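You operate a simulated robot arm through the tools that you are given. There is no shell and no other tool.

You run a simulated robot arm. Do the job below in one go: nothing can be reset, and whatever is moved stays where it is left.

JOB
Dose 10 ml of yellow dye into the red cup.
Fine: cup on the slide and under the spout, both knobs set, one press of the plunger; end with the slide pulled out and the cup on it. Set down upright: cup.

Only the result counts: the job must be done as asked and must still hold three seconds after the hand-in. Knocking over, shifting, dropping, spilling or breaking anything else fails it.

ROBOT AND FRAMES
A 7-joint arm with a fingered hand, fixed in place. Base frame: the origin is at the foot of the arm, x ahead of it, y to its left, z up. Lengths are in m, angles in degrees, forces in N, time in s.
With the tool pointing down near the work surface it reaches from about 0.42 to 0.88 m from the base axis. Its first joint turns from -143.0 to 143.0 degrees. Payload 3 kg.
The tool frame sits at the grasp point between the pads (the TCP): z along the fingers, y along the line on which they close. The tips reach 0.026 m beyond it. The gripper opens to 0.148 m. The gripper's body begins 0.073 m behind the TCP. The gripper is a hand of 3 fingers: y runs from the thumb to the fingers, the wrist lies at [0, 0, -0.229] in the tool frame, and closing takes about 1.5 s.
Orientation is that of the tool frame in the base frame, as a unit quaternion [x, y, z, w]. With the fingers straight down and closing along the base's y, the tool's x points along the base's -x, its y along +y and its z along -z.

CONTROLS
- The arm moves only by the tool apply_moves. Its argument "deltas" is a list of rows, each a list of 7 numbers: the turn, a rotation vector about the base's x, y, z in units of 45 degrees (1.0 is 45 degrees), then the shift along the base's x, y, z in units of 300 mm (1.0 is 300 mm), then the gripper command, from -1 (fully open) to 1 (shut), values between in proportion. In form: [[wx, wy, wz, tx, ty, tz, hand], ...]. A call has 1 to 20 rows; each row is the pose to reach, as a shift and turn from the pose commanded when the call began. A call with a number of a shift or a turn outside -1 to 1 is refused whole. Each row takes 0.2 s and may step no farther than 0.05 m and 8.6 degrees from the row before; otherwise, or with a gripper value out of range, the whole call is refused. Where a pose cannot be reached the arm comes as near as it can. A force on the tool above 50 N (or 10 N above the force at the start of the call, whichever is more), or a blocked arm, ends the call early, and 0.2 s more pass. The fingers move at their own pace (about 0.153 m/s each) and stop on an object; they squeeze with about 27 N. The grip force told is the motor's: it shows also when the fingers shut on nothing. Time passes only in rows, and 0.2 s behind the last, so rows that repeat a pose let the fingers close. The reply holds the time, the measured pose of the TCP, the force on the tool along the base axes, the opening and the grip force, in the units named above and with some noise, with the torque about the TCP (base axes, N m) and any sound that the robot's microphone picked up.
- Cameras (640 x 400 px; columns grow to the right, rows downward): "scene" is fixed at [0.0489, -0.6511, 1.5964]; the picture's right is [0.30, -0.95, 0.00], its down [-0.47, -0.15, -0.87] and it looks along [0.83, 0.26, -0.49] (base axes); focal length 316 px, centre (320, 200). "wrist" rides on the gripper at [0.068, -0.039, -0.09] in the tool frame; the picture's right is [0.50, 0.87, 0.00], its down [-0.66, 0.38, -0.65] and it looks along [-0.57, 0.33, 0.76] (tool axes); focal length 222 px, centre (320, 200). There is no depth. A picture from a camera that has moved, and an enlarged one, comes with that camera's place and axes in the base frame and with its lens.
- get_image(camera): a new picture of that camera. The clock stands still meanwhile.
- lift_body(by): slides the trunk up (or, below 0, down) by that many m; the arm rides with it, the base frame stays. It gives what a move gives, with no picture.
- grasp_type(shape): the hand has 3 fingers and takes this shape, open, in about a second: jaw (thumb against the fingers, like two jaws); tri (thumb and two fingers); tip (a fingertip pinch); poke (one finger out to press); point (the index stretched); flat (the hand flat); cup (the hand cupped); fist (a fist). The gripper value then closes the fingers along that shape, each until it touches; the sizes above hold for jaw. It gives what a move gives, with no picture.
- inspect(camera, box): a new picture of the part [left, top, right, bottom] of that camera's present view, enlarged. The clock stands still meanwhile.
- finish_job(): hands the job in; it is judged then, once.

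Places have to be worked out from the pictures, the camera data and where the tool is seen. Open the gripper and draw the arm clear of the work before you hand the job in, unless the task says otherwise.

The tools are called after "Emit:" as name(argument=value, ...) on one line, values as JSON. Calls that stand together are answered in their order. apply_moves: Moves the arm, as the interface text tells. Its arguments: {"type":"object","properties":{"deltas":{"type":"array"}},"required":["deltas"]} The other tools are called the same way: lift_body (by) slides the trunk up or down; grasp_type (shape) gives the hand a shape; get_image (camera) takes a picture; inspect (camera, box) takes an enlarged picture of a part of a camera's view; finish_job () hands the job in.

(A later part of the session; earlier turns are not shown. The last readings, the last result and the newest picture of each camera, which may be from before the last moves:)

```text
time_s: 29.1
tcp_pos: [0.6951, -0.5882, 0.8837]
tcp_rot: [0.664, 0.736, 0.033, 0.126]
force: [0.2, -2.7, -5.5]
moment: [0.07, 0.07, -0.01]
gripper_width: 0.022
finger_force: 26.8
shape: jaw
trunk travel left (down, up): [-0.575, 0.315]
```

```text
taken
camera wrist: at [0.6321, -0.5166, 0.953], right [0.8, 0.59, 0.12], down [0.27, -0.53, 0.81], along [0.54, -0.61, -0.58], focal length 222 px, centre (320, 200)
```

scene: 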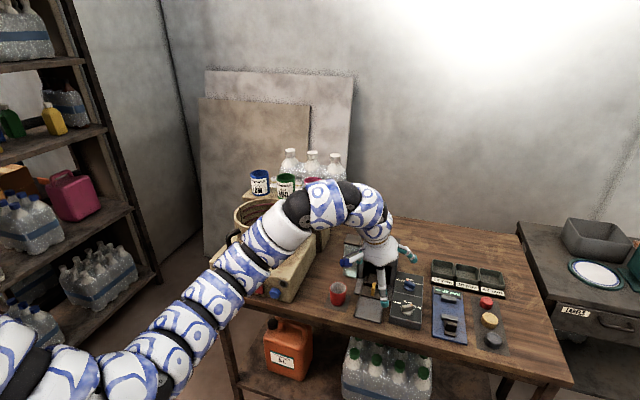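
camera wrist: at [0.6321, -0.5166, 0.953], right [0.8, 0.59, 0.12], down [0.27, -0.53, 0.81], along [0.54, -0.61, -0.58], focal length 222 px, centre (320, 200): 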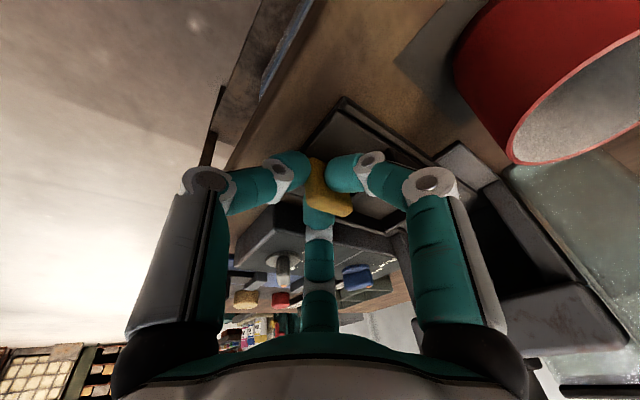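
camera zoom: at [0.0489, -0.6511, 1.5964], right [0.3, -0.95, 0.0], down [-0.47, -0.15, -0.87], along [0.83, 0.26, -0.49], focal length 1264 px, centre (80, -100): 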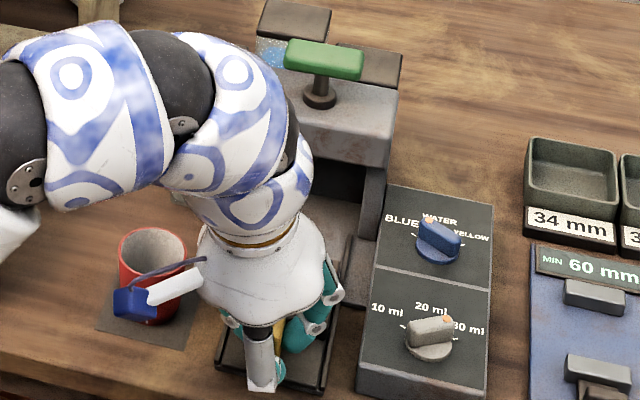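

The slide's front looks flush with the track's end. I pull 1.2 cm more gently to confirm the stop.

Emit:
apply_moves(deltas=[[0, 0, 0, -0.02, 0, 0, 1], [0, 0, 0, -0.04, 0, 0, 1], [0, 0, 0, -0.04, 0, 0, 1]])

```text
time_s: 29.9
tcp_pos: [0.6858, -0.5872, 0.8851]
tcp_rot: [0.663, 0.737, 0.034, 0.125]
force: [14.4, -4.1, -4.6]
moment: [0.04, -0.19, 0.06]
gripper_width: 0.0203
finger_force: 27.1
shape: jaw
trunk travel left (down, up): [-0.575, 0.315]
```

The stop is reached (14 N of pull), so the slide is fully out, about 10 cm from its inner position. I open the fingers and rise straight up.

Emit:
apply_moves(deltas=[[0, 0, 0, 0.01, 0, 0, 0.6], [0, 0, 0, 0.01, 0, 0, 0.2], [0, 0, 0, 0.01, 0, 0, -0.08], [0, 0, 0, 0.01, 0, 0, -0.08], [0, 0, 0, 0.01, 0, 0.1, -0.08], [0, 0, 0, 0.01, 0, 0.25, -0.08], [0, 0, 0, 0.01, 0, 0.4, -0.08], [0, 0, 0, 0.01, 0, 0.4, -0.08]])

Emit:
inspect(camera="scene", box=[335, 225, 425, 325])

Emit:
get_image(camera="wrist")

```text
time_s: 31.6
tcp_pos: [0.6879, -0.5873, 0.9932]
tcp_rot: [0.664, 0.736, 0.033, 0.127]
force: [0.2, -0.3, 0.9]
moment: [0.0, 0.01, 0.02]
gripper_width: 0.0793
finger_force: 0.0
shape: jaw
out of reach, approached as far as the arm can: row 7, 8
trunk travel left (down, up): [-0.575, 0.315]
```

```text
4.00 times, centred on (380, 275) of scene
camera zoom: at [0.0489, -0.6511, 1.5964], right [0.3, -0.95, 0.0], down [-0.47, -0.15, -0.87], along [0.83, 0.26, -0.49], focal length 1264 px, centre (80, -100)
```

zoom: 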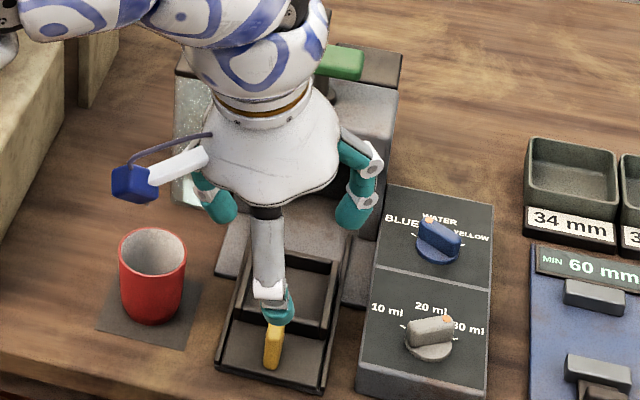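

```text
taken
camera wrist: at [0.6239, -0.5164, 1.0625], right [0.8, 0.59, 0.12], down [0.27, -0.52, 0.81], along [0.54, -0.61, -0.58], focal length 222 px, centre (320, 200)
```

wrist: 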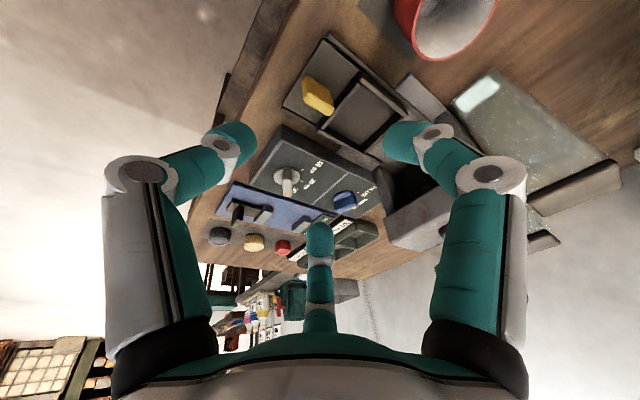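

The slide is out: its handle is now near (0.703, -0.592) and the seat's centre near (0.766, -0.593). Next I roll the hand back (+63°, thumb toward the right-front) while moving over the red cup at (0.742, -0.491).

Emit:
apply_moves(deltas=[[-0.037, 0.019, 0.154, 0.018, 0.038, -0.005, -0.35], [-0.074, 0.038, 0.309, 0.036, 0.076, -0.01, -0.35], [-0.11, 0.057, 0.463, 0.054, 0.114, -0.016, -0.35], [-0.147, 0.076, 0.618, 0.072, 0.152, -0.021, -0.35], [-0.184, 0.095, 0.772, 0.09, 0.19, -0.027, -0.35], [-0.184, 0.095, 0.772, 0.09, 0.19, -0.027, -0.35]])

```text
time_s: 33.0
tcp_pos: [0.7151, -0.5313, 0.9856]
tcp_rot: [0.403, 0.906, -0.007, 0.129]
force: [0.4, -0.3, 0.4]
moment: [0.0, 0.0, 0.03]
gripper_width: 0.0993
finger_force: 0.0
shape: jaw
trunk travel left (down, up): [-0.575, 0.315]
```

Now the remaining roll and the move right over the cup at z about 0.965.

Emit:
apply_moves(deltas=[[-0.034, 0.018, 0.145, 0.018, 0.035, -0.01, -0.35], [-0.069, 0.035, 0.29, 0.037, 0.07, -0.03, -0.35], [-0.103, 0.053, 0.435, 0.055, 0.105, -0.05, -0.35], [-0.137, 0.07, 0.58, 0.073, 0.141, -0.069, -0.35], [-0.137, 0.07, 0.58, 0.073, 0.141, -0.069, -0.35]])

Emit:
get_image(camera="wrist")

Emit:
inspect(camera="scene", box=[300, 210, 420, 330])

```text
time_s: 34.2
tcp_pos: [0.7364, -0.4898, 0.9646]
tcp_rot: [0.181, 0.975, -0.037, 0.125]
force: [0.2, 0.1, 0.0]
moment: [-0.02, -0.01, -0.05]
gripper_width: 0.0997
finger_force: 0.0
shape: jaw
trunk travel left (down, up): [-0.575, 0.315]
```

```text
taken
camera wrist: at [0.6411, -0.4921, 1.0351], right [-0.14, 0.98, -0.15], down [0.58, 0.2, 0.79], along [0.8, 0.02, -0.59], focal length 222 px, centre (320, 200)
```

wrist: 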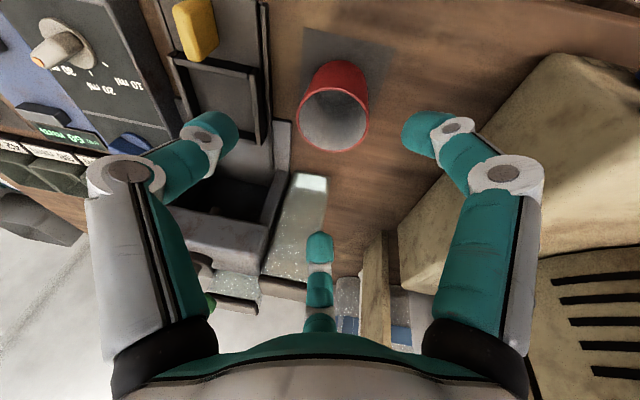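

```text
3.33 times, centred on (360, 270) of scene
camera zoom: at [0.0489, -0.6511, 1.5964], right [0.3, -0.95, 0.0], down [-0.47, -0.15, -0.87], along [0.83, 0.26, -0.49], focal length 1053 px, centre (187, -33)
```

zoom: 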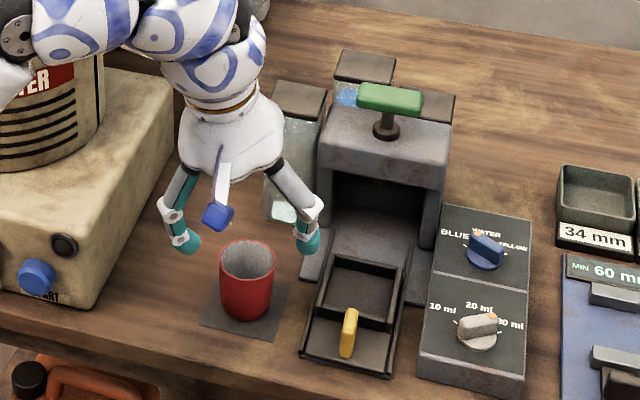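

Both views agree that the cup axis is at about (0.741, -0.491), centred under the open fingers. I lower to z about 0.882 around the cup.

Emit:
apply_moves(deltas=[[0, 0, 0, 0, 0, -0.09, -0.35], [0, 0, 0, 0, 0, -0.18, -0.35], [0, 0, 0, 0, 0, -0.27, -0.35], [0, 0, 0, 0, 0, -0.27, -0.35]])

Emit:
get_image(camera="wrist")

Emit:
inspect(camera="scene", box=[300, 210, 420, 330])

```text
time_s: 35.2
tcp_pos: [0.7344, -0.4873, 0.8845]
tcp_rot: [0.18, 0.975, -0.037, 0.125]
force: [0.3, -0.1, 0.7]
moment: [0.04, 0.0, 0.03]
gripper_width: 0.0994
finger_force: 0.0
shape: jaw
trunk travel left (down, up): [-0.575, 0.315]
```

```text
taken
camera wrist: at [0.6403, -0.4912, 0.954], right [-0.14, 0.98, -0.15], down [0.58, 0.2, 0.79], along [0.8, 0.02, -0.59], focal length 222 px, centre (320, 200)
```

wrist: 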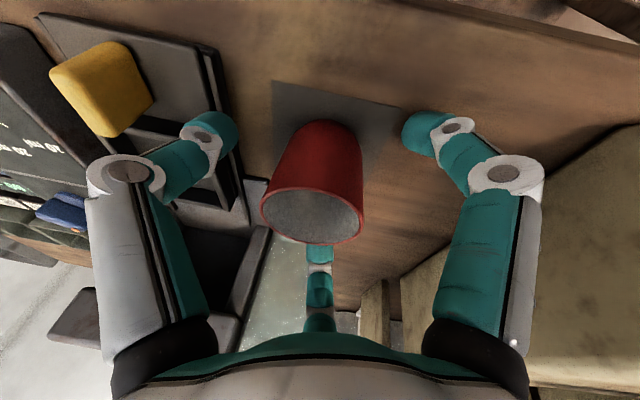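

```text
3.33 times, centred on (360, 270) of scene
camera zoom: at [0.0489, -0.6511, 1.5964], right [0.3, -0.95, 0.0], down [-0.47, -0.15, -0.87], along [0.83, 0.26, -0.49], focal length 1053 px, centre (187, -33)
```

zoom: 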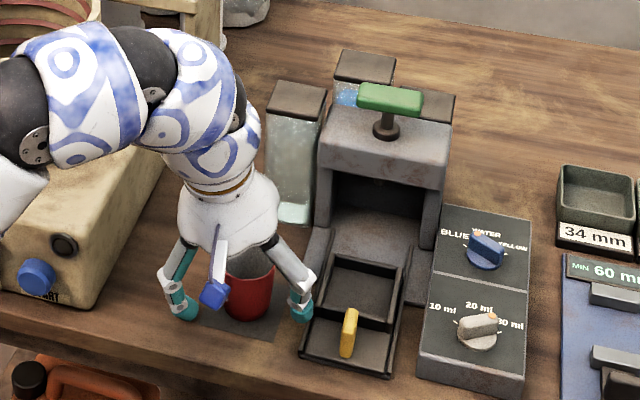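

The cup is well centred between the three fingers with no contact forces. I close on it.

Emit:
apply_moves(deltas=[[0, 0, 0, 0.008, -0.005, -0.005, 0.0], [0, 0, 0, 0.013, -0.008, -0.005, 0.2], [0, 0, 0, 0.013, -0.008, -0.005, 0.5], [0, 0, 0, 0.013, -0.008, -0.005, 1], [0, 0, 0, 0.013, -0.008, -0.005, 1], [0, 0, 0, 0.013, -0.008, -0.005, 1]])

Emit:
get_image(camera="wrist")

Emit:
inspect(camera="scene", box=[300, 210, 420, 330])

```text
time_s: 36.6
tcp_pos: [0.739, -0.4907, 0.882]
tcp_rot: [0.182, 0.975, -0.037, 0.125]
force: [0.3, -0.4, 0.0]
moment: [-0.01, 0.0, 0.0]
gripper_width: 0.039
finger_force: 27.0
shape: jaw
trunk travel left (down, up): [-0.575, 0.315]
```

```text
taken
camera wrist: at [0.6445, -0.4939, 0.9525], right [-0.14, 0.98, -0.15], down [0.58, 0.2, 0.79], along [0.8, 0.02, -0.59], focal length 222 px, centre (320, 200)
```

wrist: 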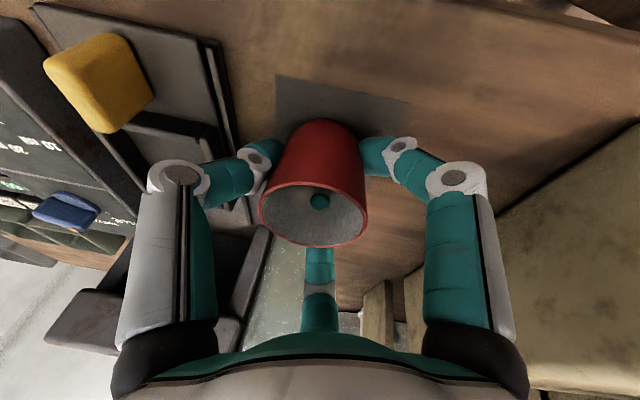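

```text
3.33 times, centred on (360, 270) of scene
camera zoom: at [0.0489, -0.6511, 1.5964], right [0.3, -0.95, 0.0], down [-0.47, -0.15, -0.87], along [0.83, 0.26, -0.49], focal length 1053 px, centre (187, -33)
```

zoom: 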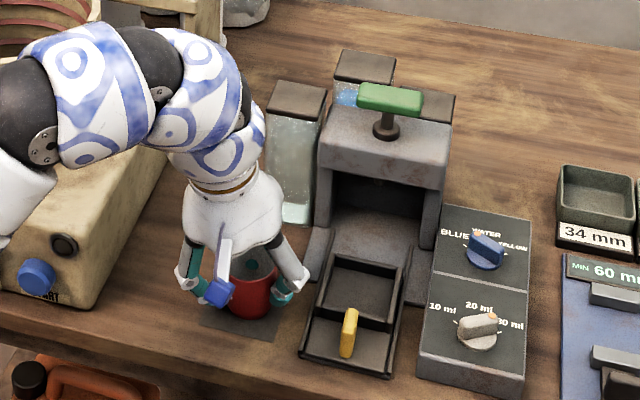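

The cup is held (width 39 mm, 27 N). Before moving, I zoom on the slide's seat to fix its centre.

Emit:
inspect(camera="scene", box=[350, 270, 390, 325])

Emit:
apply_moves(deltas=[[0, 0, 0, 0, 0, 0.05, 1], [0, 0, 0, 0, 0, 0.11, 1], [0, 0, 0, 0, 0, 0.17, 1], [0, 0, 0, 0, 0, 0.17, 1]])

Emit:
get_image(camera="wrist")

Emit:
inspect(camera="scene", box=[300, 210, 420, 330])

```text
7.27 times, centred on (370, 298) of scene
camera zoom: at [0.0489, -0.6511, 1.5964], right [0.3, -0.95, 0.0], down [-0.47, -0.15, -0.87], along [0.83, 0.26, -0.49], focal length 2298 px, centre (-44, -509)
```

zoom: 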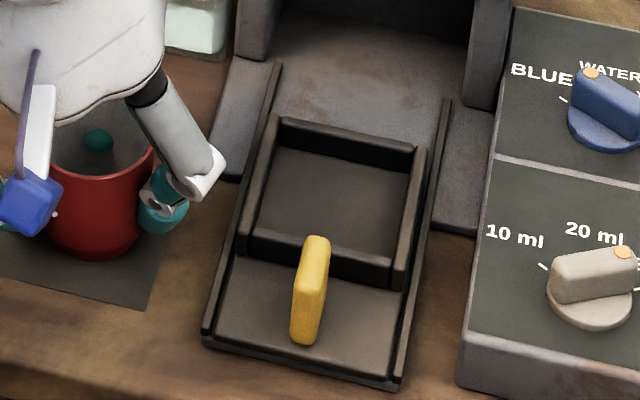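

```text
time_s: 37.6
tcp_pos: [0.7389, -0.4909, 0.9327]
tcp_rot: [0.181, 0.975, -0.038, 0.125]
force: [-0.4, 0.3, -0.2]
moment: [-0.01, 0.01, 0.0]
gripper_width: 0.039
finger_force: 27.1
shape: jaw
trunk travel left (down, up): [-0.575, 0.315]
```

```text
taken
camera wrist: at [0.6444, -0.4942, 1.0042], right [-0.14, 0.98, -0.15], down [0.58, 0.2, 0.79], along [0.8, 0.02, -0.59], focal length 222 px, centre (320, 200)
```

wrist: 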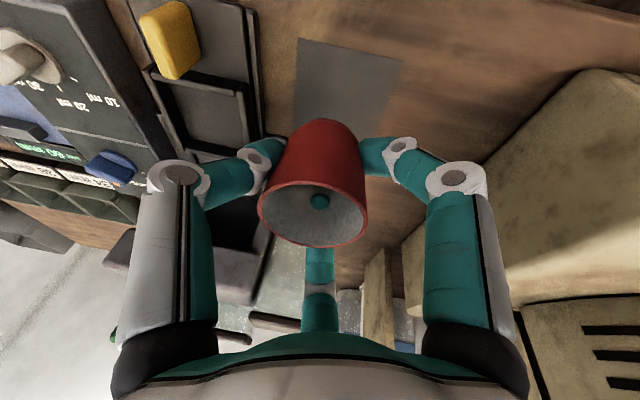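

```text
3.33 times, centred on (360, 270) of scene
camera zoom: at [0.0489, -0.6511, 1.5964], right [0.3, -0.95, 0.0], down [-0.47, -0.15, -0.87], along [0.83, 0.26, -0.49], focal length 1053 px, centre (187, -33)
```

zoom: 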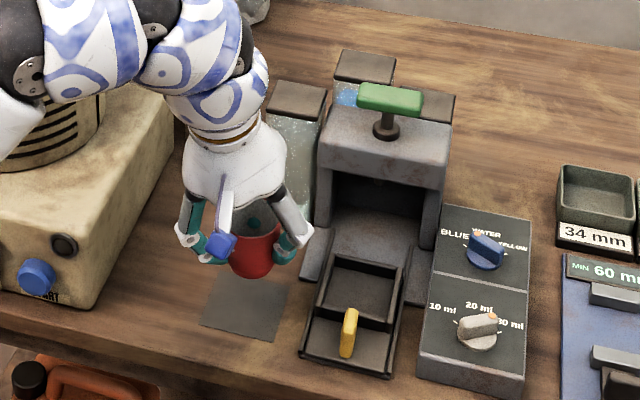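

The cup lifts cleanly. I enlarge the wrist view of the seat to cross-check its centre.

Emit:
inspect(camera="wrist", box=[120, 0, 300, 160])

```text
2.50 times, centred on (210, 80) of wrist
camera zoom: at [0.6444, -0.4942, 1.0042], right [-0.14, 0.98, -0.15], down [0.58, 0.2, 0.79], along [0.8, 0.02, -0.59], focal length 555 px, centre (595, 500)
```

zoom: 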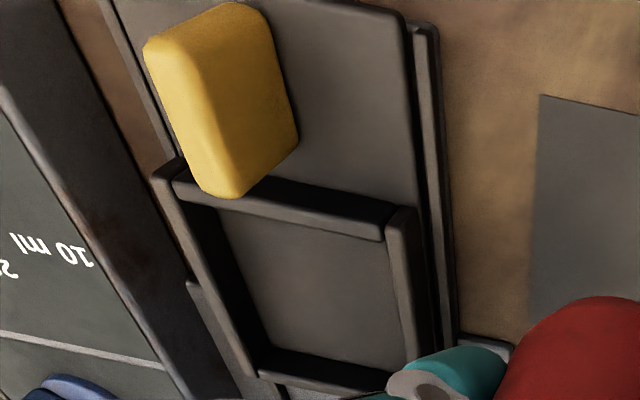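

The seat's centre comes out at about (0.776, -0.593), which also matches the plunger axis (x 0.872) when pushed in by 9.6 cm. I carry the cup there at about 2.5–3 cm above the seat's lips, turning 20° about the vertical so that no finger points at the housing.

Emit:
apply_moves(deltas=[[0, 0, 0.111, 0.028, -0.07, 0.033, 1], [0, 0, 0.222, 0.055, -0.15, 0.033, 1], [0, 0, 0.333, 0.083, -0.24, 0.033, 1], [0, 0, 0.444, 0.11, -0.337, 0.033, 1], [0, 0, 0.444, 0.11, -0.337, 0.033, 1]])

Emit:
get_image(camera="wrist")

Emit:
inspect(camera="scene", box=[335, 225, 425, 325])

```text
time_s: 38.9
tcp_pos: [0.773, -0.5914, 0.9421]
tcp_rot: [0.009, 0.991, -0.015, 0.13]
force: [0.7, -0.3, -1.1]
moment: [-0.01, 0.01, 0.0]
gripper_width: 0.0387
finger_force: 27.2
shape: jaw
trunk travel left (down, up): [-0.575, 0.315]
```

```text
taken
camera wrist: at [0.6844, -0.6278, 1.013], right [-0.46, 0.87, -0.15], down [0.47, 0.39, 0.79], along [0.75, 0.3, -0.59], focal length 222 px, centre (320, 200)
```

wrist: 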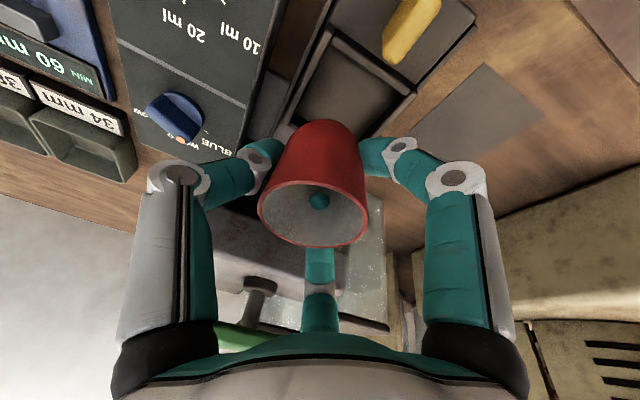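

```text
4.00 times, centred on (380, 275) of scene
camera zoom: at [0.0489, -0.6511, 1.5964], right [0.3, -0.95, 0.0], down [-0.47, -0.15, -0.87], along [0.83, 0.26, -0.49], focal length 1264 px, centre (80, -100)
```

zoom: 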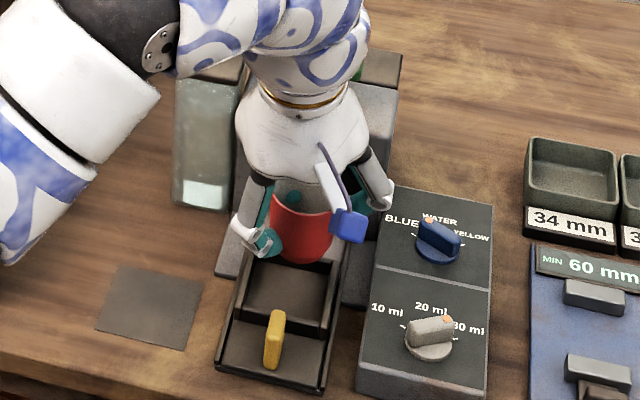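

I check the cup's exact place relative to the seat with a larger zoom before lowering.

Emit:
inspect(camera="scene", box=[350, 255, 395, 315])

Emit:
inspect(camera="wrist", box=[230, 60, 430, 260])

```text
6.67 times, centred on (372, 285) of scene
camera zoom: at [0.0489, -0.6511, 1.5964], right [0.3, -0.95, 0.0], down [-0.47, -0.15, -0.87], along [0.83, 0.26, -0.49], focal length 2106 px, centre (-30, -367)
```

zoom: 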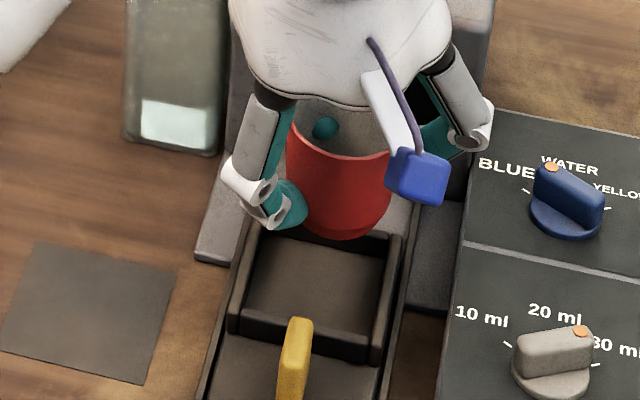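

```text
2.00 times, centred on (330, 160) of wrist
camera zoom: at [0.6844, -0.6278, 1.013], right [-0.46, 0.87, -0.15], down [0.47, 0.39, 0.79], along [0.75, 0.3, -0.59], focal length 444 px, centre (300, 280)
```

zoom: 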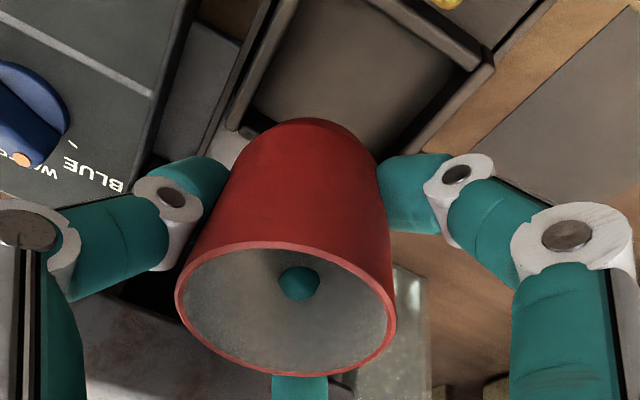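

The cup sits slightly too far right/back (about 4–5 mm) and leans a few degrees with the hand, which the seat will correct. I shift it by (-5, +4) mm and lower to just above the seat floor.

Emit:
apply_moves(deltas=[[0, 0, 0, -0.017, 0.013, 0, 1], [0, 0, 0, -0.017, 0.013, -0.05, 1], [0, 0, 0, -0.017, 0.013, -0.1, 1], [0, 0, 0, -0.017, 0.013, -0.123, 1], [0, 0, 0, -0.017, 0.013, -0.123, 1]])

Emit:
inspect(camera="scene", box=[350, 255, 395, 315])

Emit:
inspect(camera="wrist", box=[230, 60, 430, 260])

```text
time_s: 40.0
tcp_pos: [0.7675, -0.5886, 0.9054]
tcp_rot: [0.01, 0.992, -0.015, 0.129]
force: [-1.4, 1.0, 0.0]
moment: [0.01, -0.04, 0.03]
gripper_width: 0.0386
finger_force: 27.4
shape: jaw
trunk travel left (down, up): [-0.575, 0.315]
```

```text
6.67 times, centred on (372, 285) of scene
camera zoom: at [0.0489, -0.6511, 1.5964], right [0.3, -0.95, 0.0], down [-0.47, -0.15, -0.87], along [0.83, 0.26, -0.49], focal length 2106 px, centre (-30, -367)
```

zoom: 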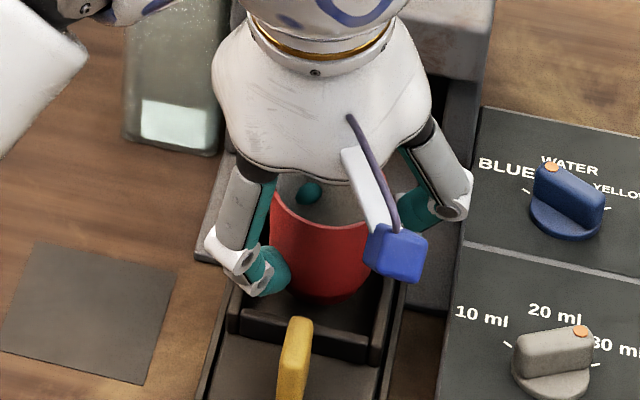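

```text
2.00 times, centred on (330, 160) of wrist
camera zoom: at [0.6791, -0.6238, 0.9768], right [-0.46, 0.87, -0.15], down [0.47, 0.39, 0.79], along [0.75, 0.29, -0.59], focal length 444 px, centre (300, 280)
```

zoom: 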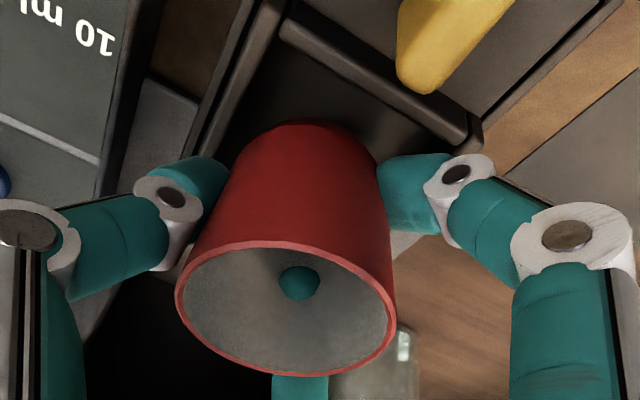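

The cup's bottom is inside the lips' outline with about 5 mm left to correct toward the front. I nudge (-4, +3) mm and lower in small steps watching the force.

Emit:
apply_moves(deltas=[[0, 0, 0, -0.013, 0.01, 0, 1], [0, 0, 0, -0.013, 0.01, -0.017, 1], [0, 0, 0, -0.013, 0.01, -0.027, 1], [0, 0, 0, -0.013, 0.01, -0.027, 1]])

```text
time_s: 41.0
tcp_pos: [0.7637, -0.5843, 0.8983]
tcp_rot: [0.009, 0.991, -0.014, 0.13]
force: [-0.3, 0.2, 0.5]
moment: [-0.02, 0.01, -0.02]
gripper_width: 0.0392
finger_force: 27.0
shape: jaw
trunk travel left (down, up): [-0.575, 0.315]
```

No contact yet at z 0.898. I lower in further 3 mm steps.

Emit:
apply_moves(deltas=[[0, 0, 0, 0, 0, -0.01, 1], [0, 0, 0, 0, 0, -0.01, 1]])

Emit:
apply_moves(deltas=[[0, 0, 0, 0, 0, -0.01, 1], [0, 0, 0, 0, 0, -0.01, 1]])

```text
time_s: 41.6
tcp_pos: [0.7642, -0.5861, 0.8953]
tcp_rot: [0.009, 0.991, -0.015, 0.13]
force: [-0.4, 0.4, -1.2]
moment: [0.03, -0.01, 0.01]
gripper_width: 0.0387
finger_force: 26.7
shape: jaw
trunk travel left (down, up): [-0.575, 0.315]
```

```text
time_s: 42.2
tcp_pos: [0.7634, -0.5846, 0.8936]
tcp_rot: [0.01, 0.991, -0.015, 0.13]
force: [1.1, -1.1, 8.7]
moment: [-0.08, 0.08, 0.05]
gripper_width: 0.0392
finger_force: 27.3
shape: jaw
trunk travel left (down, up): [-0.575, 0.315]
```

Contact at z 0.894 (about 9 N). I check the cup's position before releasing.

Emit:
inspect(camera="scene", box=[350, 255, 395, 315])

Emit:
inspect(camera="wrist", box=[230, 60, 430, 260])

```text
6.67 times, centred on (372, 285) of scene
camera zoom: at [0.0489, -0.6511, 1.5964], right [0.3, -0.95, 0.0], down [-0.47, -0.15, -0.87], along [0.83, 0.26, -0.49], focal length 2106 px, centre (-30, -367)
```

zoom: 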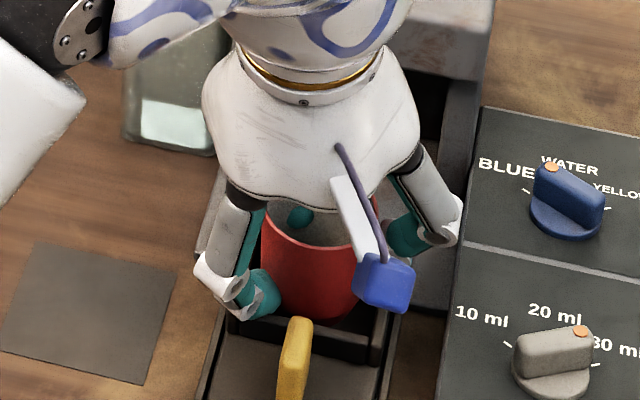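

```text
2.00 times, centred on (330, 160) of wrist
camera zoom: at [0.6751, -0.621, 0.964], right [-0.46, 0.87, -0.15], down [0.47, 0.39, 0.79], along [0.75, 0.29, -0.59], focal length 444 px, centre (300, 280)
```

zoom: 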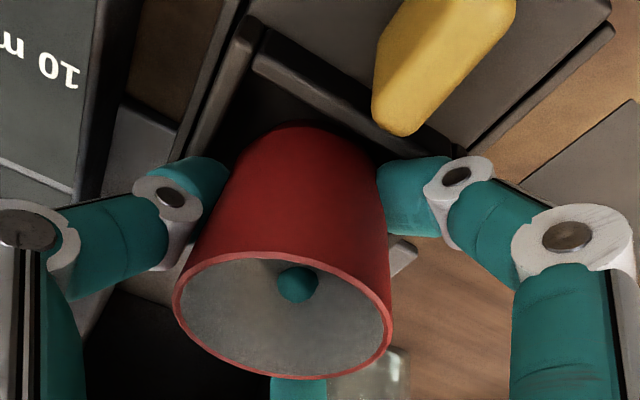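

The cup rests inside the seat with gaps on the visible sides. I open the fingers slowly and slightly (to about 65 mm) so nothing else is touched.

Emit:
apply_moves(deltas=[[0, 0, 0, 0, 0, 0, 0.42], [0, 0, 0, 0, 0, 0, 0.36], [0, 0, 0, 0, 0, 0, 0.28], [0, 0, 0, 0, 0, 0, 0.2], [0, 0, 0, 0, 0, 0, 0.12], [0, 0, 0, 0, 0, 0, 0.12]])

Emit:
inspect(camera="scene", box=[350, 255, 395, 315])

Emit:
inspect(camera="wrist", box=[230, 60, 430, 260])

```text
time_s: 43.6
tcp_pos: [0.7638, -0.5858, 0.8925]
tcp_rot: [0.009, 0.991, -0.015, 0.13]
force: [5.0, -1.8, 4.2]
moment: [0.06, 0.02, -0.08]
gripper_width: 0.0615
finger_force: 0.0
shape: jaw
trunk travel left (down, up): [-0.575, 0.315]
```

```text
6.67 times, centred on (372, 285) of scene
camera zoom: at [0.0489, -0.6511, 1.5964], right [0.3, -0.95, 0.0], down [-0.47, -0.15, -0.87], along [0.83, 0.26, -0.49], focal length 2106 px, centre (-30, -367)
```

zoom: 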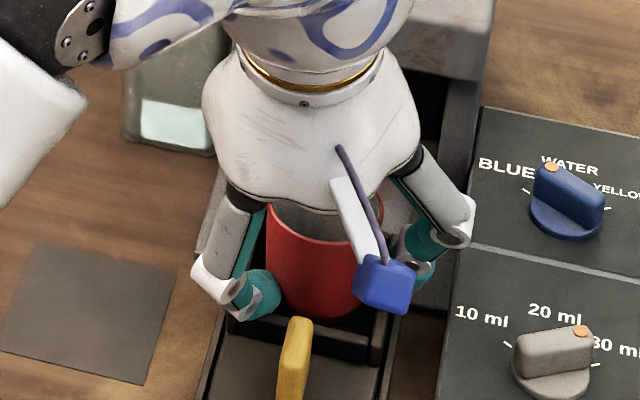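

```text
2.00 times, centred on (330, 160) of wrist
camera zoom: at [0.6753, -0.6211, 0.963], right [-0.46, 0.87, -0.15], down [0.47, 0.39, 0.79], along [0.75, 0.29, -0.59], focal length 444 px, centre (300, 280)
```

zoom: 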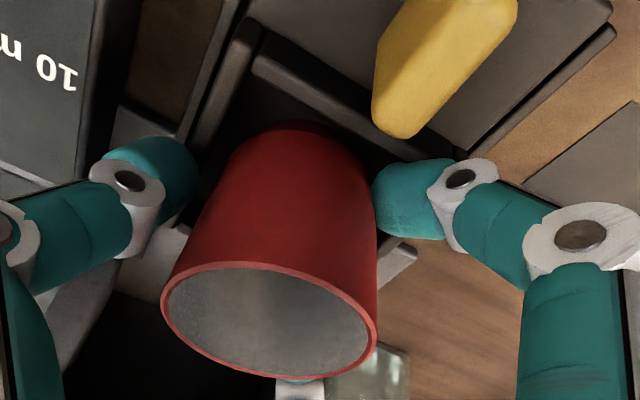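

One fingertip seems to touch the seat's lip (about 5 N), so I stop opening and rise straight up a little, then check.

Emit:
apply_moves(deltas=[[0, 0, 0, 0, 0, 0.02, 0.16], [0, 0, 0, 0, 0, 0.045, 0.16], [0, 0, 0, 0, 0, 0.07, 0.1], [0, 0, 0, 0, 0, 0.07, 0.1]])

Emit:
inspect(camera="scene", box=[350, 255, 395, 315])

Emit:
inspect(camera="wrist", box=[230, 60, 430, 260])

```text
time_s: 44.6
tcp_pos: [0.7643, -0.5858, 0.9126]
tcp_rot: [0.01, 0.991, -0.014, 0.13]
force: [-0.6, -0.4, 0.0]
moment: [0.01, 0.04, 0.0]
gripper_width: 0.0664
finger_force: 0.1
shape: jaw
trunk travel left (down, up): [-0.575, 0.315]
```

```text
6.67 times, centred on (372, 285) of scene
camera zoom: at [0.0489, -0.6511, 1.5964], right [0.3, -0.95, 0.0], down [-0.47, -0.15, -0.87], along [0.83, 0.26, -0.49], focal length 2106 px, centre (-30, -367)
```

zoom: 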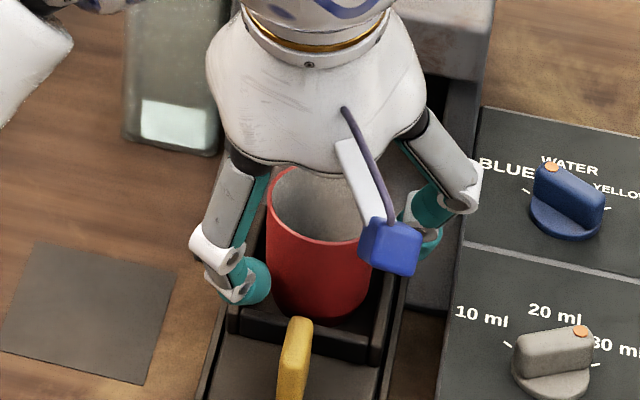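

```text
2.00 times, centred on (330, 160) of wrist
camera zoom: at [0.6751, -0.6215, 0.9836], right [-0.46, 0.87, -0.15], down [0.47, 0.39, 0.79], along [0.75, 0.29, -0.59], focal length 444 px, centre (300, 280)
```

zoom: 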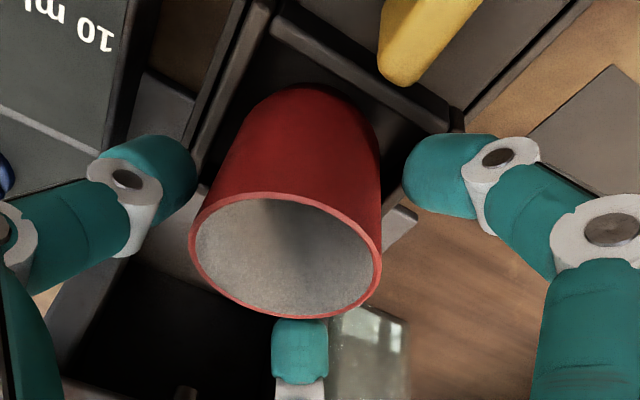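

The cup stands upright in the seat and all fingers are free. I rise clear of the rim.

Emit:
apply_moves(deltas=[[0, 0, 0, -0.005, 0, 0.06, 0.0], [0, 0, 0, -0.01, 0, 0.12, 0.0], [0, 0, 0, -0.015, 0, 0.19, 0.0], [0, 0, 0, -0.015, 0, 0.19, 0.0]])

Emit:
inspect(camera="scene", box=[335, 240, 405, 325])

Emit:
get_image(camera="wrist")

```text
time_s: 45.6
tcp_pos: [0.7597, -0.5858, 0.97]
tcp_rot: [0.01, 0.991, -0.014, 0.13]
force: [0.7, 0.5, 0.6]
moment: [-0.01, 0.04, 0.0]
gripper_width: 0.0735
finger_force: 0.1
shape: jaw
trunk travel left (down, up): [-0.575, 0.315]
```

```text
4.71 times, centred on (370, 282) of scene
camera zoom: at [0.0489, -0.6511, 1.5964], right [0.3, -0.95, 0.0], down [-0.47, -0.15, -0.87], along [0.83, 0.26, -0.49], focal length 1487 px, centre (85, -188)
```

zoom: 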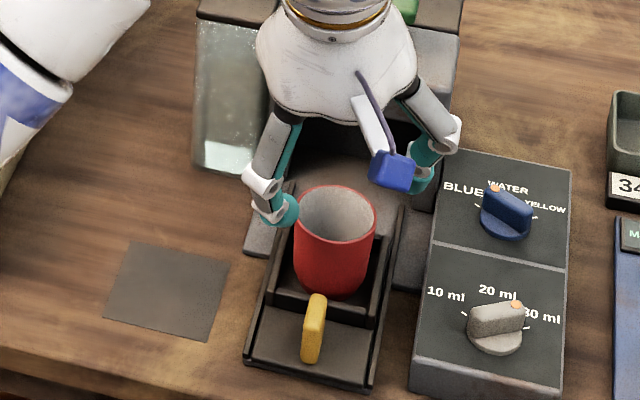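

```text
taken
camera wrist: at [0.6706, -0.6221, 1.0408], right [-0.46, 0.87, -0.15], down [0.47, 0.39, 0.79], along [0.75, 0.29, -0.59], focal length 222 px, centre (320, 200)
```

wrist: 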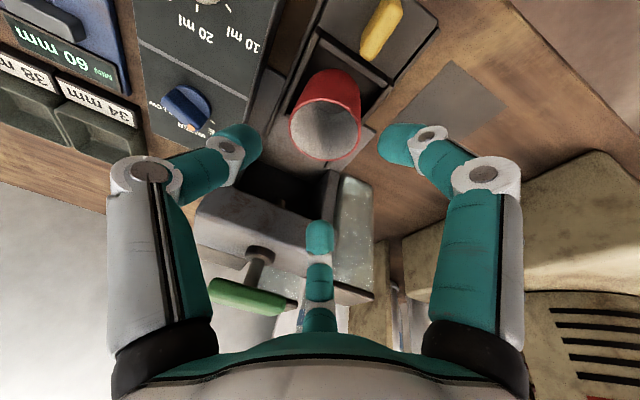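

The cup stands well in the seat, at about (0.77, -0.593). I now go back to the handle-gripping orientation (thumb in front), staying above the cup rim while turning.

Emit:
apply_moves(deltas=[[0, 0, -0.148, -0.044, -0.005, 0, -0.08], [0, 0, -0.296, -0.088, -0.01, 0, -0.08], [0, 0, -0.444, -0.132, -0.014, 0, -0.08], [0, 0, -0.444, -0.132, -0.014, 0, -0.08]])

Emit:
apply_moves(deltas=[[0.036, -0.019, -0.155, -0.016, 0, 0, -0.08], [0.073, -0.037, -0.309, -0.033, 0, 0, -0.08], [0.109, -0.056, -0.464, -0.05, 0, 0, -0.08], [0.146, -0.074, -0.618, -0.066, 0, 0, -0.08], [0.182, -0.093, -0.773, -0.083, 0, 0, -0.08], [0.182, -0.093, -0.773, -0.083, 0, 0, -0.08]])

Emit:
apply_moves(deltas=[[0.034, -0.018, -0.145, 0, 0, 0, -0.08], [0.069, -0.035, -0.29, 0, 0, 0, -0.08], [0.103, -0.053, -0.435, 0, 0, 0, -0.08], [0.137, -0.07, -0.58, 0, 0, 0, -0.08], [0.137, -0.07, -0.58, 0, 0, 0, -0.08]])

Emit:
inspect(camera="scene", box=[335, 240, 405, 325])

Emit:
get_image(camera="wrist")

```text
time_s: 46.6
tcp_pos: [0.7192, -0.5886, 0.9707]
tcp_rot: [0.182, 0.975, -0.037, 0.125]
force: [-0.3, 0.6, -0.3]
moment: [-0.01, -0.03, 0.02]
gripper_width: 0.0793
finger_force: 0.0
shape: jaw
trunk travel left (down, up): [-0.575, 0.315]
```

```text
time_s: 48.0
tcp_pos: [0.6945, -0.5891, 0.97]
tcp_rot: [0.474, 0.871, 0.002, 0.129]
force: [0.3, -0.4, 0.4]
moment: [-0.02, -0.03, -0.01]
gripper_width: 0.0794
finger_force: 0.0
shape: jaw
trunk travel left (down, up): [-0.575, 0.315]
```

```text
time_s: 49.2
tcp_pos: [0.6946, -0.5891, 0.9699]
tcp_rot: [0.664, 0.736, 0.032, 0.126]
force: [-1.1, -0.1, 0.1]
moment: [0.02, 0.02, -0.03]
gripper_width: 0.0795
finger_force: 0.1
shape: jaw
trunk travel left (down, up): [-0.575, 0.315]
```

```text
4.71 times, centred on (370, 282) of scene
camera zoom: at [0.0489, -0.6511, 1.5964], right [0.3, -0.95, 0.0], down [-0.47, -0.15, -0.87], along [0.83, 0.26, -0.49], focal length 1487 px, centre (85, -188)
```

zoom: 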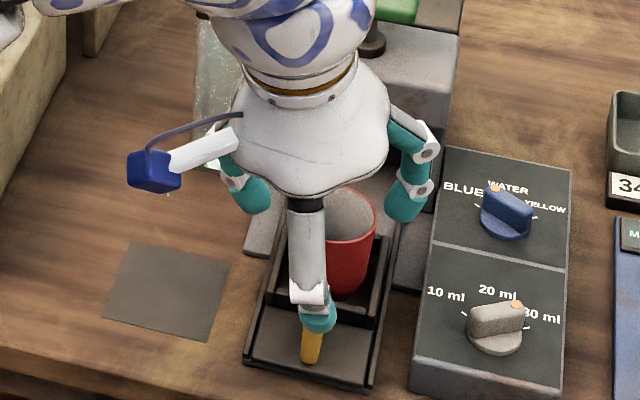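

```text
taken
camera wrist: at [0.6311, -0.5174, 1.0392], right [0.8, 0.59, 0.12], down [0.27, -0.53, 0.81], along [0.54, -0.61, -0.58], focal length 222 px, centre (320, 200)
```

wrist: 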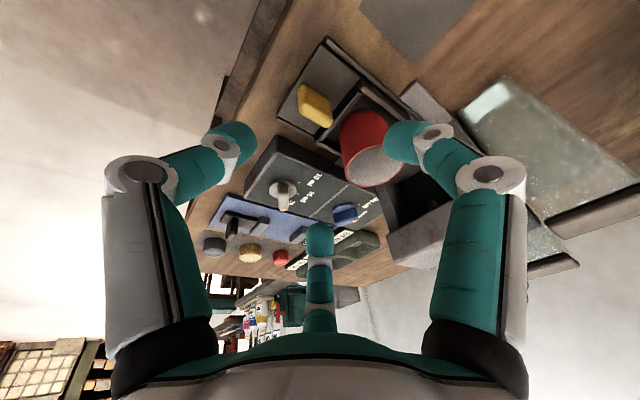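

The handle lies right below the hand. I lower around it, checking the cup stays clear of the two rear fingers.

Emit:
apply_moves(deltas=[[0, 0, 0, -0.01, 0, -0.1, -0.08], [0, 0, 0, -0.01, 0, -0.2, -0.08], [0, 0, 0, -0.01, 0, -0.28, -0.08], [0, 0, 0, -0.01, 0, -0.28, -0.08]])

Emit:
get_image(camera="wrist")

Emit:
inspect(camera="scene", box=[335, 240, 405, 325])

```text
time_s: 50.2
tcp_pos: [0.6906, -0.5889, 0.8866]
tcp_rot: [0.664, 0.737, 0.033, 0.125]
force: [-0.7, 0.1, 0.3]
moment: [0.02, -0.01, 0.01]
gripper_width: 0.0792
finger_force: 0.0
shape: jaw
trunk travel left (down, up): [-0.575, 0.315]
```

```text
taken
camera wrist: at [0.6278, -0.5179, 0.9555], right [0.8, 0.59, 0.12], down [0.27, -0.52, 0.81], along [0.54, -0.61, -0.58], focal length 222 px, centre (320, 200)
```

wrist: 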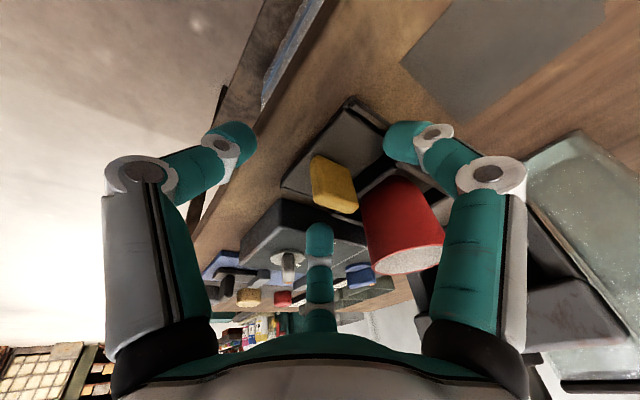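

```text
4.71 times, centred on (370, 282) of scene
camera zoom: at [0.0489, -0.6511, 1.5964], right [0.3, -0.95, 0.0], down [-0.47, -0.15, -0.87], along [0.83, 0.26, -0.49], focal length 1487 px, centre (85, -188)
```

zoom: 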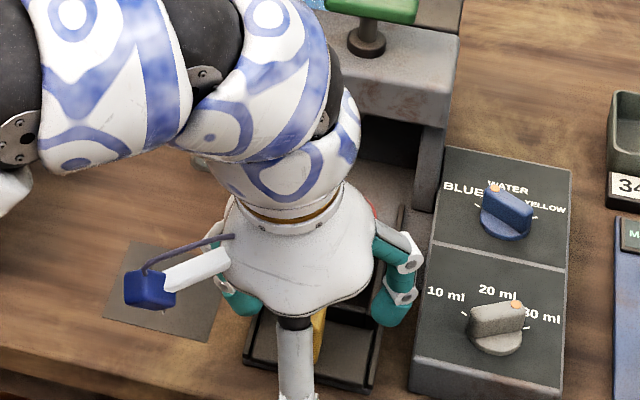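

The handle sits between the thumb and rear fingers, the cup is clear. I close on the handle.

Emit:
apply_moves(deltas=[[0, 0, 0, 0.02, 0, 0, 0.2], [0, 0, 0, 0.02, 0, 0, 0.5], [0, 0, 0, 0.02, 0, 0, 0.8], [0, 0, 0, 0.02, 0, 0, 1], [0, 0, 0, 0.02, 0, 0, 1]])

Emit:
get_image(camera="wrist")

```text
time_s: 51.5
tcp_pos: [0.697, -0.5889, 0.8859]
tcp_rot: [0.663, 0.737, 0.033, 0.125]
force: [-0.5, 1.0, -4.6]
moment: [0.05, 0.08, 0.0]
gripper_width: 0.0092
finger_force: 27.3
shape: jaw
trunk travel left (down, up): [-0.575, 0.315]
```

```text
taken
camera wrist: at [0.6341, -0.5177, 0.9548], right [0.8, 0.59, 0.12], down [0.28, -0.53, 0.81], along [0.54, -0.61, -0.58], focal length 222 px, centre (320, 200)
```

wrist: 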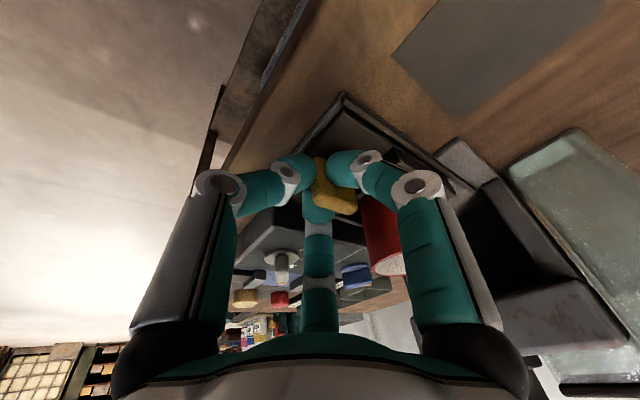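

The grip on the handle holds. I push the slide in along +x slowly, about 9 cm.

Emit:
apply_moves(deltas=[[0, 0, 0, 0.03, 0, 0, 1], [0, 0, 0, 0.065, 0, 0, 1], [0, 0, 0, 0.1, 0, 0, 1], [0, 0, 0, 0.135, 0, 0, 1], [0, 0, 0, 0.17, 0, 0, 1], [0, 0, 0, 0.205, 0, 0, 1], [0, 0, 0, 0.24, 0, 0, 1], [0, 0, 0, 0.275, 0, 0, 1], [0, 0, 0, 0.295, 0, 0, 1], [0, 0, 0, 0.295, 0, 0, 1]])

Emit:
get_image(camera="wrist")

Emit:
inspect(camera="scene", box=[335, 230, 425, 325])

```text
time_s: 53.6
tcp_pos: [0.7842, -0.5898, 0.887]
tcp_rot: [0.664, 0.736, 0.032, 0.126]
force: [-37.5, 8.4, -4.4]
moment: [0.21, 1.02, -0.24]
gripper_width: 0.0104
finger_force: 27.4
shape: jaw
trunk travel left (down, up): [-0.575, 0.315]
```

```text
taken
camera wrist: at [0.7204, -0.5176, 0.9565], right [0.8, 0.59, 0.11], down [0.27, -0.52, 0.81], along [0.54, -0.61, -0.58], focal length 222 px, centre (320, 200)
```

wrist: 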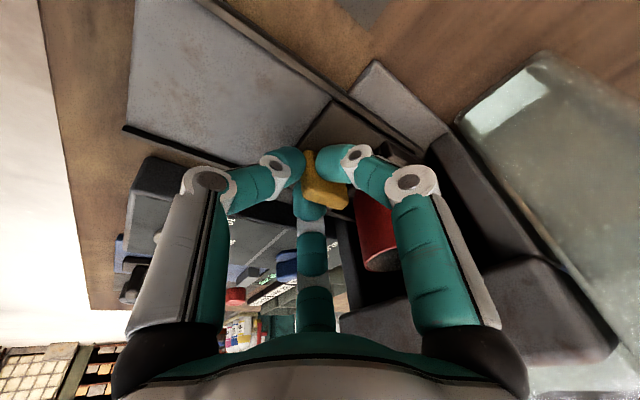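

```text
4.21 times, centred on (380, 278) of scene
camera zoom: at [0.0489, -0.6511, 1.5964], right [0.3, -0.95, 0.0], down [-0.47, -0.15, -0.87], along [0.83, 0.26, -0.49], focal length 1330 px, centre (67, -126)
```

zoom: 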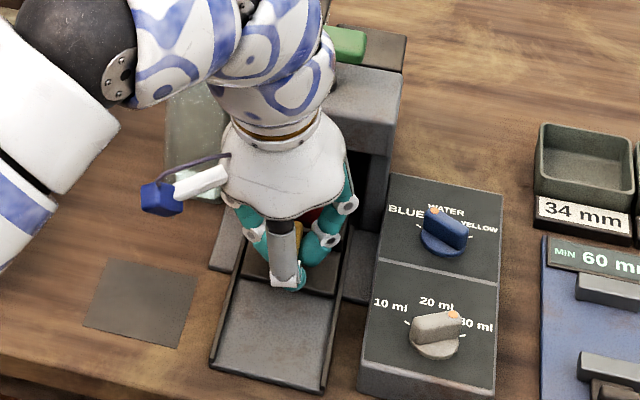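

The push ended against the inner stop (37 N). I relax slightly, open the fingers, and back off toward -x and up to inspect.

Emit:
apply_moves(deltas=[[0, 0, 0, -0.01, 0, 0, 0.8], [0, 0, 0, -0.005, 0, 0, 0.4], [0, 0, 0, -0.005, 0, 0, -0.08], [0, 0, 0, -0.005, 0, 0, -0.08], [0, 0, 0, -0.005, 0, 0, -0.08]])

Emit:
apply_moves(deltas=[[0, 0, 0, -0.07, 0, 0, -0.08], [0, 0, 0, -0.15, 0, 0.02, -0.08], [0, 0, 0, -0.23, 0, 0.1, -0.08], [0, 0, 0, -0.28, 0, 0.2, -0.08], [0, 0, 0, -0.28, 0, 0.25, -0.08], [0, 0, 0, -0.28, 0, 0.25, -0.08]])

Emit:
inspect(camera="scene", box=[335, 230, 425, 325])

Emit:
get_image(camera="wrist")

```text
time_s: 54.9
tcp_pos: [0.7845, -0.5903, 0.8873]
tcp_rot: [0.664, 0.737, 0.033, 0.124]
force: [0.2, 0.0, 0.3]
moment: [-0.02, 0.01, 0.0]
gripper_width: 0.0794
finger_force: 0.1
shape: jaw
trunk travel left (down, up): [-0.575, 0.315]
```

```text
time_s: 56.2
tcp_pos: [0.7004, -0.5898, 0.9609]
tcp_rot: [0.664, 0.737, 0.033, 0.125]
force: [-0.2, 0.9, 0.0]
moment: [0.01, -0.01, 0.0]
gripper_width: 0.0797
finger_force: 0.0
shape: jaw
trunk travel left (down, up): [-0.575, 0.315]
```

```text
4.21 times, centred on (380, 278) of scene
camera zoom: at [0.0489, -0.6511, 1.5964], right [0.3, -0.95, 0.0], down [-0.47, -0.15, -0.87], along [0.83, 0.26, -0.49], focal length 1330 px, centre (67, -126)
```

zoom: 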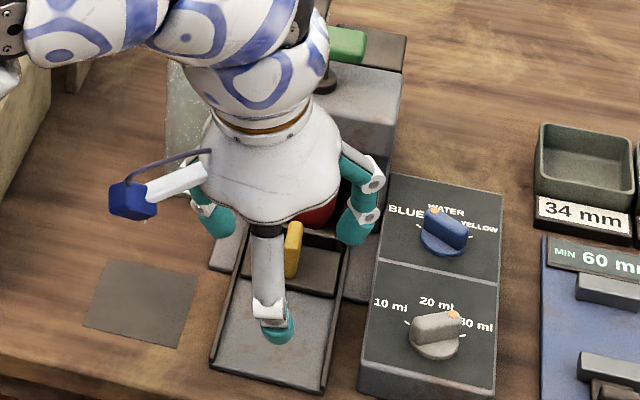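

```text
taken
camera wrist: at [0.6366, -0.5181, 1.0301], right [0.8, 0.59, 0.12], down [0.27, -0.52, 0.81], along [0.54, -0.61, -0.58], focal length 222 px, centre (320, 200)
```

wrist: 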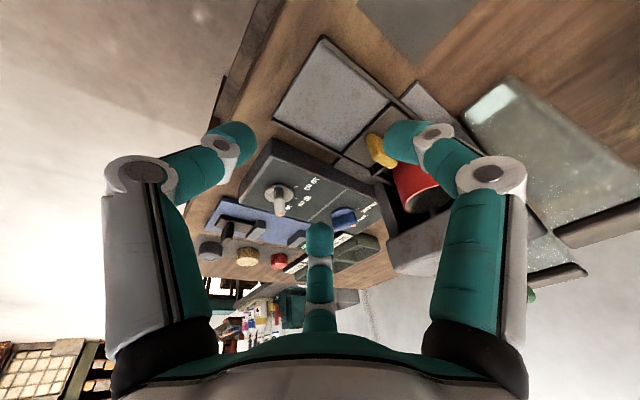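

The slide is back at its inner position with the cup under the housing. Next the knobs: I roll the hand back to its relaxed roll (thumb toward -120°) while moving above the control panel.

Emit:
apply_moves(deltas=[[-0.036, 0.018, 0.15, 0.004, -0.03, 0.006, -0.08], [-0.072, 0.037, 0.3, 0.008, -0.06, 0.012, -0.08], [-0.107, 0.055, 0.45, 0.012, -0.1, 0.018, -0.08], [-0.143, 0.074, 0.601, 0.015, -0.134, 0.024, -0.08], [-0.143, 0.074, 0.601, 0.015, -0.134, 0.024, -0.08]])

Emit:
apply_moves(deltas=[[-0.036, 0.018, 0.15, 0.0, -0.05, 0, -0.08], [-0.072, 0.037, 0.3, 0.0, -0.1, 0, -0.08], [-0.107, 0.055, 0.45, 0.0, -0.15, 0, -0.08], [-0.143, 0.074, 0.601, 0.0, -0.2, 0, -0.08], [-0.143, 0.074, 0.601, 0.0, -0.2, 0, -0.08]])

Emit:
grasp_type(shape="poke")

Emit:
get_image(camera="wrist")

Emit:
inspect(camera="scene", box=[360, 220, 450, 325])

```text
time_s: 57.5
tcp_pos: [0.7048, -0.6305, 0.968]
tcp_rot: [0.466, 0.875, 0.001, 0.129]
force: [-0.4, 0.3, -0.5]
moment: [-0.01, -0.02, 0.0]
gripper_width: 0.0796
finger_force: 0.1
shape: jaw
trunk travel left (down, up): [-0.575, 0.315]
```

```text
time_s: 58.6
tcp_pos: [0.7047, -0.6908, 0.9684]
tcp_rot: [0.24, 0.962, -0.031, 0.126]
force: [0.4, 0.8, -0.8]
moment: [0.0, -0.02, -0.01]
gripper_width: 0.0795
finger_force: 0.0
shape: jaw
trunk travel left (down, up): [-0.575, 0.315]
```

```text
time_s: 59.5
tcp_pos: [0.7055, -0.6889, 0.9675]
tcp_rot: [0.241, 0.962, -0.031, 0.126]
force: [-0.6, -0.1, 0.0]
moment: [0.0, 0.01, 0.05]
gripper_width: 0.0001
finger_force: 0.0
shape: poke
trunk travel left (down, up): [-0.575, 0.315]
```

```text
taken
camera wrist: at [0.6094, -0.6835, 1.0371], right [-0.02, 0.99, -0.13], down [0.59, 0.11, 0.8], along [0.81, -0.06, -0.58], focal length 222 px, centre (320, 200)
```

wrist: 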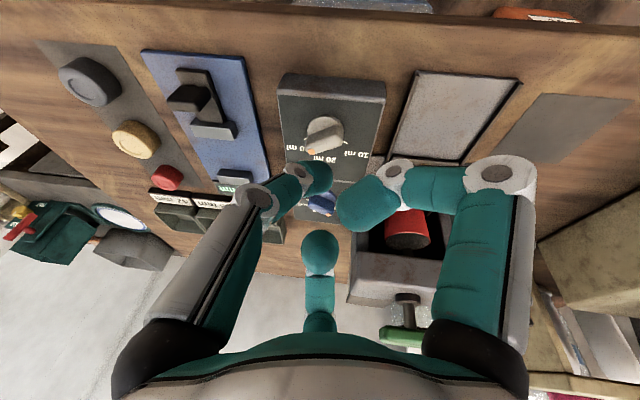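

```text
3.81 times, centred on (405, 272) of scene
camera zoom: at [0.0489, -0.6511, 1.5964], right [0.3, -0.95, 0.0], down [-0.47, -0.15, -0.87], along [0.83, 0.26, -0.49], focal length 1204 px, centre (-4, -76)
```

zoom: 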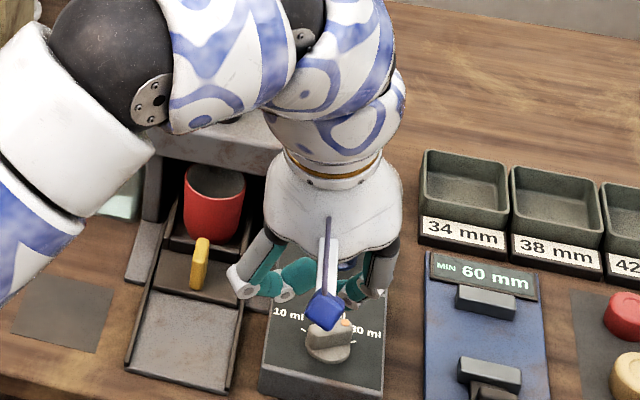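

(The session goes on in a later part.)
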